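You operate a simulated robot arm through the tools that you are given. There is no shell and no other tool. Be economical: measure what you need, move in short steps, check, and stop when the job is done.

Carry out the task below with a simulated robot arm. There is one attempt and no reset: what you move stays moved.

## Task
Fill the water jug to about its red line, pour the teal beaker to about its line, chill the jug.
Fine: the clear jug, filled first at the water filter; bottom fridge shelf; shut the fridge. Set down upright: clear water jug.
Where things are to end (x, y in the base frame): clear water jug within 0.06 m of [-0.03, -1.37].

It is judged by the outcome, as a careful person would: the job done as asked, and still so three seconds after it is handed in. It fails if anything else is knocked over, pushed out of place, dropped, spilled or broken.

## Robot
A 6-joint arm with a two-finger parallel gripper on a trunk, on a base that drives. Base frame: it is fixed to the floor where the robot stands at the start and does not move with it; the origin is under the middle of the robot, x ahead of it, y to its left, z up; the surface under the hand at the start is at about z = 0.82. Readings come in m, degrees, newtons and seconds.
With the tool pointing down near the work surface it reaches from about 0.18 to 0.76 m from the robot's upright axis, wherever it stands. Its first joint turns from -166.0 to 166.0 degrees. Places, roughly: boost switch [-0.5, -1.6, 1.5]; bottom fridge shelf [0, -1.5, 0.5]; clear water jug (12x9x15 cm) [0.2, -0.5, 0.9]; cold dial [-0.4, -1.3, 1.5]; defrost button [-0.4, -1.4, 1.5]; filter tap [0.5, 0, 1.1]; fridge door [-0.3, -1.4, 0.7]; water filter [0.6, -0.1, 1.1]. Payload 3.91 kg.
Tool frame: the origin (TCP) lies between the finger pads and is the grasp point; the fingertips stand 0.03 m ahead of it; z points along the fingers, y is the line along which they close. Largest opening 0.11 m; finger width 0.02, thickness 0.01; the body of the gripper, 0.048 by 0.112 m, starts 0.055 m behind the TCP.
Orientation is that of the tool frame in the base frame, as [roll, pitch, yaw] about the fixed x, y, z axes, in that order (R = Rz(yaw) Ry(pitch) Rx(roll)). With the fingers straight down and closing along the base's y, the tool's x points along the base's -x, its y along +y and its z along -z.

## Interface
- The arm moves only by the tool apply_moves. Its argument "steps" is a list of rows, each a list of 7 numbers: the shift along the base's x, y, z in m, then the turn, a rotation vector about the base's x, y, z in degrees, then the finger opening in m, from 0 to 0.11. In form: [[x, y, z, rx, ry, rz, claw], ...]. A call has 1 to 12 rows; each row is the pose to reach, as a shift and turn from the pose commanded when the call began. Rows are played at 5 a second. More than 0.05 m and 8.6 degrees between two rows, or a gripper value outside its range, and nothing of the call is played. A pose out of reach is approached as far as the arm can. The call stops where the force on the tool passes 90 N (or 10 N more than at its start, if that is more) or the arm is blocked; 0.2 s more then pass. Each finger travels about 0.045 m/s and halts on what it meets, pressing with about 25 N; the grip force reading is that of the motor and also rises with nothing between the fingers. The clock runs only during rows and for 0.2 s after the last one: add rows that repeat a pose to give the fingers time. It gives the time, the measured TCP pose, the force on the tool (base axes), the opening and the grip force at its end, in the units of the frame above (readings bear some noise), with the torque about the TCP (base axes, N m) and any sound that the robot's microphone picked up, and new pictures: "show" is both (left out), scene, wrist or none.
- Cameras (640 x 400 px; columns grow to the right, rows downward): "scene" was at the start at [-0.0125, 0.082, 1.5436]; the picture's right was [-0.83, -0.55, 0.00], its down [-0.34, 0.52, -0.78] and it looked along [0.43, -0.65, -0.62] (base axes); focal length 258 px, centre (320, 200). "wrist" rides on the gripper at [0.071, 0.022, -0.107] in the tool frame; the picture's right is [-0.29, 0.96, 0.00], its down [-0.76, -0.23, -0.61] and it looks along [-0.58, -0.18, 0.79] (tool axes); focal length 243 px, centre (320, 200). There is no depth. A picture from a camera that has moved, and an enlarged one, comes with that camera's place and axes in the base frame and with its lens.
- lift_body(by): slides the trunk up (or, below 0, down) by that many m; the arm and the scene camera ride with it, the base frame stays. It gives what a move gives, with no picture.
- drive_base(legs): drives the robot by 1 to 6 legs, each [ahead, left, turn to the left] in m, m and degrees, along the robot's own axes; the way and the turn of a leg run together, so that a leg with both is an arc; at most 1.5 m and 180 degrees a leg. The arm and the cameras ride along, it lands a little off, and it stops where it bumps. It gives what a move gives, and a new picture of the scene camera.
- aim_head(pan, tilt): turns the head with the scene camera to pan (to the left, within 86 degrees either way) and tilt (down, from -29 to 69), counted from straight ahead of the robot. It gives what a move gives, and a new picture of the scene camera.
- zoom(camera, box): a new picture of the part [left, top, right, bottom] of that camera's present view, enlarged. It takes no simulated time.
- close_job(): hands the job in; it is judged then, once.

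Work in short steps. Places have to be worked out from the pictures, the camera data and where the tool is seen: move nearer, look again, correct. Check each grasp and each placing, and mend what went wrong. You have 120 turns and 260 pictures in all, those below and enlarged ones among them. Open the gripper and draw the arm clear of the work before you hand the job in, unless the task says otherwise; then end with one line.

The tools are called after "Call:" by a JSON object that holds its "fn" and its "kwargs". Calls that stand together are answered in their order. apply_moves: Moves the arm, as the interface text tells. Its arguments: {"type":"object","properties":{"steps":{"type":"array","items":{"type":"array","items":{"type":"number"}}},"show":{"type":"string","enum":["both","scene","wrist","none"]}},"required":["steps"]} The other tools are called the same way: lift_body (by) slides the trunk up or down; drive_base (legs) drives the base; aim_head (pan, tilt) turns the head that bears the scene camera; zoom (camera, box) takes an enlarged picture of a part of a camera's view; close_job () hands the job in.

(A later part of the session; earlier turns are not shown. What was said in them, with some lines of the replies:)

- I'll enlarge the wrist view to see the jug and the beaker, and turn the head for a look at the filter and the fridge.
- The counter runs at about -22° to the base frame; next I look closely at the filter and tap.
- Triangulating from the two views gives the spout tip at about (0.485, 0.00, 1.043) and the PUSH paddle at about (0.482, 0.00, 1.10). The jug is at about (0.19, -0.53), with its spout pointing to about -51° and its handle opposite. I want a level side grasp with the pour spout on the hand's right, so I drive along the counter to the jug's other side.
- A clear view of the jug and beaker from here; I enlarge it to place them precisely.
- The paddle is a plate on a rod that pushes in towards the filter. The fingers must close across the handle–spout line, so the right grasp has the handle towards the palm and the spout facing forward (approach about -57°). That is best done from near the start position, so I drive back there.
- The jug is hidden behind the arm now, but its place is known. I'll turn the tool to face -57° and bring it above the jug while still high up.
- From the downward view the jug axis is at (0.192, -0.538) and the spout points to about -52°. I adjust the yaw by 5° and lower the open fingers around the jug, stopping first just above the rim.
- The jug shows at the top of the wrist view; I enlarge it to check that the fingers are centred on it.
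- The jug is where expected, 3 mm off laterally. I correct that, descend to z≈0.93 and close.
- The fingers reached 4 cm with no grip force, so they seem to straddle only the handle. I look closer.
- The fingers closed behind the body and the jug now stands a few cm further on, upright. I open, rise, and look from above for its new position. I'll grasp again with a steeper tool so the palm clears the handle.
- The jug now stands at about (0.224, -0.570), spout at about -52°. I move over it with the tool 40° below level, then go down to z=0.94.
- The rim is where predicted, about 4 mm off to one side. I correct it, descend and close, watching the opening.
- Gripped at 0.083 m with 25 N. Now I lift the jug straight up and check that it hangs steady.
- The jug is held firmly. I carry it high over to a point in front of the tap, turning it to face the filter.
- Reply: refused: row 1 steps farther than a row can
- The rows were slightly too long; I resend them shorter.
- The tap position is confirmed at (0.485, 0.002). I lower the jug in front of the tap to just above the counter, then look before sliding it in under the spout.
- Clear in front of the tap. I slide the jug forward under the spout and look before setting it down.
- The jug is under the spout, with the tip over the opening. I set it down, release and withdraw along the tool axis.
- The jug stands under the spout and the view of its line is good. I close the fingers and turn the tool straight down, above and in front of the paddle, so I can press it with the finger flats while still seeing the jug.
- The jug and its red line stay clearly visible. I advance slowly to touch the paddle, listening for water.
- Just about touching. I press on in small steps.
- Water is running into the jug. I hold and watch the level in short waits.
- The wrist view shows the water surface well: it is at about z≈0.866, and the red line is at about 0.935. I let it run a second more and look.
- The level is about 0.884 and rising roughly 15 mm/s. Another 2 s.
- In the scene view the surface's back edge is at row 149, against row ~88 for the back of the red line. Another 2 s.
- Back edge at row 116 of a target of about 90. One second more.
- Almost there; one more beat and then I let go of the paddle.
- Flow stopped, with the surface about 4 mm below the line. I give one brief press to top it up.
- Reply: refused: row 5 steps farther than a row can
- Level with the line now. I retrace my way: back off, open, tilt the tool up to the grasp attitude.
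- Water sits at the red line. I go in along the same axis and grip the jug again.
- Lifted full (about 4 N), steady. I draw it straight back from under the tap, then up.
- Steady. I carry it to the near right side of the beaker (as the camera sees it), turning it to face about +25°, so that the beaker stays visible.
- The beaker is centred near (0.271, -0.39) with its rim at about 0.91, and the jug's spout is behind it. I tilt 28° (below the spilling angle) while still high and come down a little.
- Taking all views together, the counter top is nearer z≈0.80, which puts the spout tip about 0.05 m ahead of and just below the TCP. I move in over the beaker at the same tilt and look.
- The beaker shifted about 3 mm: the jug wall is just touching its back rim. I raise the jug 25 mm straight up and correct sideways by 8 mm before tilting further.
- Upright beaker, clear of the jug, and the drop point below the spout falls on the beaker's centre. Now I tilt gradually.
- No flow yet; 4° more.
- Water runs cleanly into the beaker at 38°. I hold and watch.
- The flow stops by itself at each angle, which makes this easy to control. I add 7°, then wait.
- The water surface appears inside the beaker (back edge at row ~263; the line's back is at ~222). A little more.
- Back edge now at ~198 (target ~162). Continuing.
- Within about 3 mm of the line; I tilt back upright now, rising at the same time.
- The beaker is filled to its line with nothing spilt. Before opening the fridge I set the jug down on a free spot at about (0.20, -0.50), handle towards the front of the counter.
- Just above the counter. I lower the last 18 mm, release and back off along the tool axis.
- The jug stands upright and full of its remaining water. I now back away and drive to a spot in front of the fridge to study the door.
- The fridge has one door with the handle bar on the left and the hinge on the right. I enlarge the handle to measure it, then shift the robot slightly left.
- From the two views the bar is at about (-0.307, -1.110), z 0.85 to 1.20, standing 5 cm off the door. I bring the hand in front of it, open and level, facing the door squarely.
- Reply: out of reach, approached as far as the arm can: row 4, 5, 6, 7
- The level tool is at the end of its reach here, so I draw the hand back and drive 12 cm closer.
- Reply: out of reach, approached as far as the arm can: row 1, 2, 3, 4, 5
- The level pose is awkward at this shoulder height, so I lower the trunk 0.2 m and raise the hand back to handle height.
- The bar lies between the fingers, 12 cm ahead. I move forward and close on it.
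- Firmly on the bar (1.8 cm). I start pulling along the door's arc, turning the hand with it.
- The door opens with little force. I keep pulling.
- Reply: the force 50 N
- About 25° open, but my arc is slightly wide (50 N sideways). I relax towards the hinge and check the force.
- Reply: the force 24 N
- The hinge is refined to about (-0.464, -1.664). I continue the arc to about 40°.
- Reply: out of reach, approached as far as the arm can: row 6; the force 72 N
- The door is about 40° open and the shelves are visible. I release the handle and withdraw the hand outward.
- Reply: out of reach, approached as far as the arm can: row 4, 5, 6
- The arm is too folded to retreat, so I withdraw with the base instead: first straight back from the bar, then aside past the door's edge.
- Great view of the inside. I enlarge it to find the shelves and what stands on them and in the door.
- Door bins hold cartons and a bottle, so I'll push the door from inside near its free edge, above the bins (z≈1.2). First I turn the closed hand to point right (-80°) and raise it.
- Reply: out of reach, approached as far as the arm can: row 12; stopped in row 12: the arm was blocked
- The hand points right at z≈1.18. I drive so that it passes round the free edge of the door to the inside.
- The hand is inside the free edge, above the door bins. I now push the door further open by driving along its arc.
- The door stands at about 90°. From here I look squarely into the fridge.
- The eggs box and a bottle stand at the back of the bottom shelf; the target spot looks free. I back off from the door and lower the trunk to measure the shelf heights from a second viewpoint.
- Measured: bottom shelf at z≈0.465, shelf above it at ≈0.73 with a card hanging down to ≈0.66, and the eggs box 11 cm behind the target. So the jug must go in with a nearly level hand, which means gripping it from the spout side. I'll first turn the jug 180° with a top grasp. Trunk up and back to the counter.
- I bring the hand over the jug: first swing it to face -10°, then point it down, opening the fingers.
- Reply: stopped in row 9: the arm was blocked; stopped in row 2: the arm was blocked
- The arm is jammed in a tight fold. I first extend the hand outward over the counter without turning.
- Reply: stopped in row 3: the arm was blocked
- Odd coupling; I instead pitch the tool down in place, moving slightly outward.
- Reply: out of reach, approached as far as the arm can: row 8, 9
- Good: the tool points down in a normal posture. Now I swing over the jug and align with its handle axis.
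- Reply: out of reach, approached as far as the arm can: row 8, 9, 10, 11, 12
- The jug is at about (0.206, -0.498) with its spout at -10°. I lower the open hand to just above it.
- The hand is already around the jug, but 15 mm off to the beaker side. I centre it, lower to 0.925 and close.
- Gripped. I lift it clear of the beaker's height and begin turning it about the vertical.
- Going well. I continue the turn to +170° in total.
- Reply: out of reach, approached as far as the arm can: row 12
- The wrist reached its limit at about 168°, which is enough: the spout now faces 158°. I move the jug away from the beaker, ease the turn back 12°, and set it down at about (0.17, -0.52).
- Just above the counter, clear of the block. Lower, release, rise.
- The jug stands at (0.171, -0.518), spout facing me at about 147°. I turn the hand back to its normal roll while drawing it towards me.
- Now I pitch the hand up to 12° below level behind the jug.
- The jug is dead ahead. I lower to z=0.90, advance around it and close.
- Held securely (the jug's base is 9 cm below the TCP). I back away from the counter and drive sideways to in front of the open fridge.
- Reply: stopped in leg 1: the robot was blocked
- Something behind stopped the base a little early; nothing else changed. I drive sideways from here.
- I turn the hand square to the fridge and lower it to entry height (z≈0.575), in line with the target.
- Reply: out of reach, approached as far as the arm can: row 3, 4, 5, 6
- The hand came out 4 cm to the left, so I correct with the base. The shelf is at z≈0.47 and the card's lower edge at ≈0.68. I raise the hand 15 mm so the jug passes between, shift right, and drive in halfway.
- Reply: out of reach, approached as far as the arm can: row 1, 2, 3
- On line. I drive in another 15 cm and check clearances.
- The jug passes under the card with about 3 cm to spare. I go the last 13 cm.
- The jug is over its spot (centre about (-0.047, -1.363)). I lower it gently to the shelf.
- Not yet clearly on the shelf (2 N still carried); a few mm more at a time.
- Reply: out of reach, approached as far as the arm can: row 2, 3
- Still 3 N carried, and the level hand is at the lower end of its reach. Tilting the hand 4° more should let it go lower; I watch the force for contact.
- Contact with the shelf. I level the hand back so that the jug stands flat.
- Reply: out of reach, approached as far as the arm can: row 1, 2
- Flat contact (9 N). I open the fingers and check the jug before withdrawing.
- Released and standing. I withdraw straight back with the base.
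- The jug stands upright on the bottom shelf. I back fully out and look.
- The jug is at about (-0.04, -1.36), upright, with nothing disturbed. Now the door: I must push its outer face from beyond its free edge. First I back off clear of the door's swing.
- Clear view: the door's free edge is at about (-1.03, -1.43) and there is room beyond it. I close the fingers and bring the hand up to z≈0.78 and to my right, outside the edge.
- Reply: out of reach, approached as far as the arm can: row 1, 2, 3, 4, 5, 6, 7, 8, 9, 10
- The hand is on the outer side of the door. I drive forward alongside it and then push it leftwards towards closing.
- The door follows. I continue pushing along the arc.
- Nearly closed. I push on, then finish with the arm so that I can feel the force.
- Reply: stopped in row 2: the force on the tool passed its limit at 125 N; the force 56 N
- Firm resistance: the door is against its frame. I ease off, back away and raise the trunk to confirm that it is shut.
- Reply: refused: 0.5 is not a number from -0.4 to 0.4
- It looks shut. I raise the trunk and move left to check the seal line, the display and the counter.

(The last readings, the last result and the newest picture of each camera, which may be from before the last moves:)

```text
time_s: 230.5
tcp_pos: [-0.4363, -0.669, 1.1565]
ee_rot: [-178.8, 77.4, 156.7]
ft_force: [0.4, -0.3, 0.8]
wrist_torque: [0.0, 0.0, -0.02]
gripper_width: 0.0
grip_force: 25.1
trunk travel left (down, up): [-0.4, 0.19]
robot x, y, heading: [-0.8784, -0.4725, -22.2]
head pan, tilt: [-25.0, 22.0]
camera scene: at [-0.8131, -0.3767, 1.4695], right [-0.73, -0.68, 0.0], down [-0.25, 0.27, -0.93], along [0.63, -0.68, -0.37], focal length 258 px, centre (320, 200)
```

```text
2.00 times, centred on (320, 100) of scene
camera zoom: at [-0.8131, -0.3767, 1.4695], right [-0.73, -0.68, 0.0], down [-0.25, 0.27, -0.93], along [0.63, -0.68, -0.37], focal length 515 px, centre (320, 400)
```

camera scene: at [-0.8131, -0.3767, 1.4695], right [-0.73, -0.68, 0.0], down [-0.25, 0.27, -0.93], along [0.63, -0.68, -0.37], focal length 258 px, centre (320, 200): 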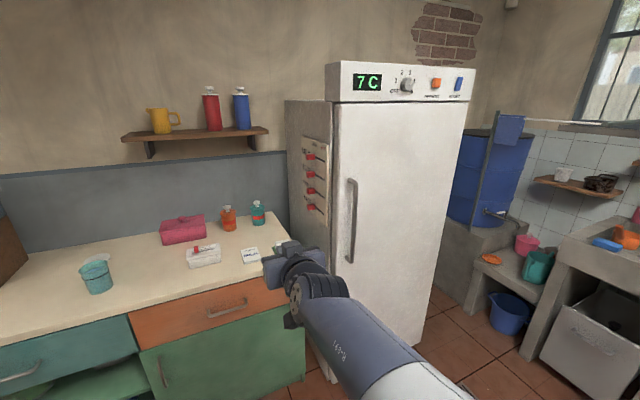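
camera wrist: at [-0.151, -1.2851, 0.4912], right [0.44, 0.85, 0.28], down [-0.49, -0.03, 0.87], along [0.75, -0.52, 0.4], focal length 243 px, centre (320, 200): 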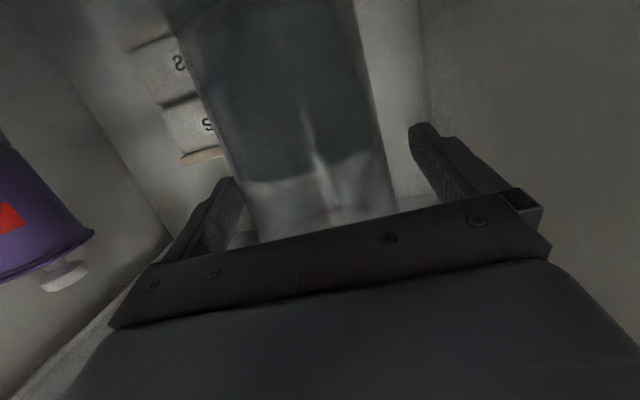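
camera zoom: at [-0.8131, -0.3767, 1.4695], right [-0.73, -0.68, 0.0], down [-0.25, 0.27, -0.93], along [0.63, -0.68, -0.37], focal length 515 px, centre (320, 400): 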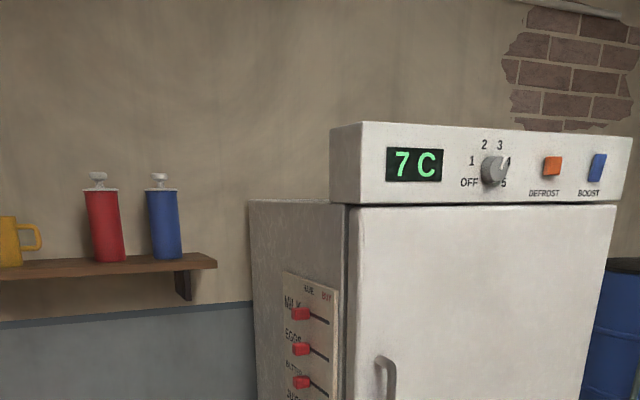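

The display is falling (7 °C), so the door is sealed. Last check of the beaker and the door's seam, and I open the gripper.

Call:
{"fn": "zoom", "kwargs": {"camera": "scene", "box": [60, 230, 140, 310]}}

Call:
{"fn": "zoom", "kwargs": {"camera": "scene", "box": [290, 90, 440, 360]}}

Call:
{"fn": "apply_moves", "kwargs": {"steps": [[0, 0, 0, 0, 0, 0, 0.03], [0, 0, 0, 0, 0, 0, 0.06], [0, 0, 0, 0, 0, 0, 0.06], [0, 0, 0, 0, 0, 0, 0.06], [0, 0, 0, 0, 0, 0, 0.06]], "show": "scene"}}

```text
5.00 times, centred on (100, 270) of scene
camera zoom: at [-0.8131, -0.3767, 1.4695], right [-0.73, -0.68, 0.0], down [-0.25, 0.27, -0.93], along [0.63, -0.68, -0.37], focal length 1289 px, centre (1420, -150)
```

zoom: 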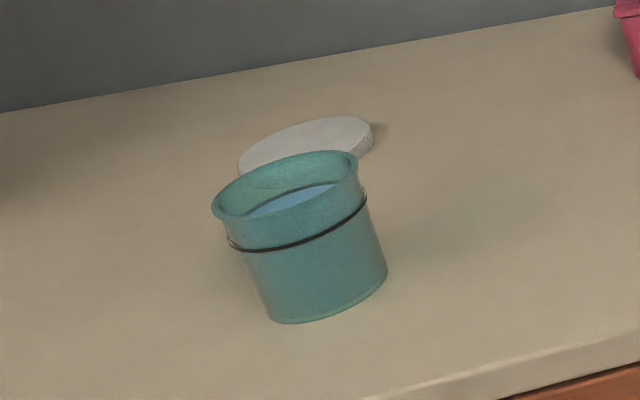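

```text
1.48 times, centred on (365, 225) of scene
camera zoom: at [-0.8131, -0.3767, 1.4695], right [-0.73, -0.68, 0.0], down [-0.25, 0.27, -0.93], along [0.63, -0.68, -0.37], focal length 382 px, centre (253, 163)
```

zoom: 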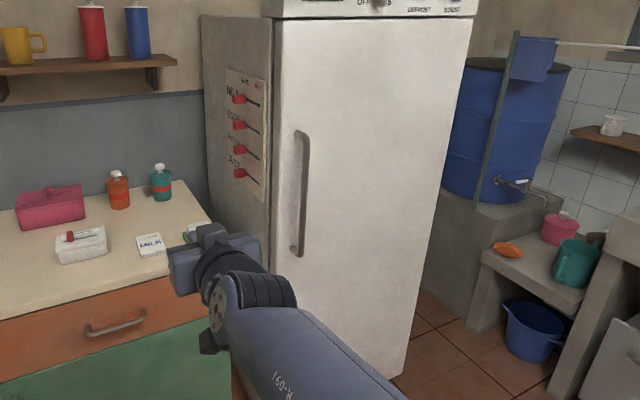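

```text
time_s: 231.7
tcp_pos: [-0.4357, -0.6685, 1.1564]
ee_rot: [-178.8, 77.5, 156.8]
ft_force: [0.5, -0.2, -0.2]
wrist_torque: [-0.01, -0.02, 0.02]
gripper_width: 0.0601
grip_force: 0.0
trunk travel left (down, up): [-0.4, 0.19]
robot x, y, heading: [-0.8809, -0.4685, -22.2]
head pan, tilt: [-25.0, 22.0]
camera scene: at [-0.8131, -0.3767, 1.4695], right [-0.73, -0.68, 0.0], down [-0.25, 0.27, -0.93], along [0.63, -0.68, -0.37], focal length 258 px, centre (320, 200)
```

scene: 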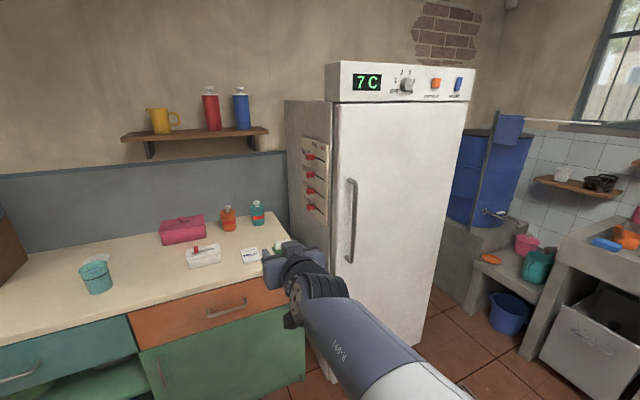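

All is as asked: the beaker is at its line, the fridge is shut and cooling, the gripper is open and the arm is clear. I hand the job in.

Call:
{"fn": "close_job", "kwargs": {}}

```text
The job is handed in.
```

I filled the jug to its red line at the water filter and poured the teal beaker to its line. The jug is upright on the bottom fridge shelf, about 1 cm from the target, and the fridge is shut. I saw nothing spilled or knocked over. The jug touched the teal beaker once before pouring and shifted it about 3 mm.
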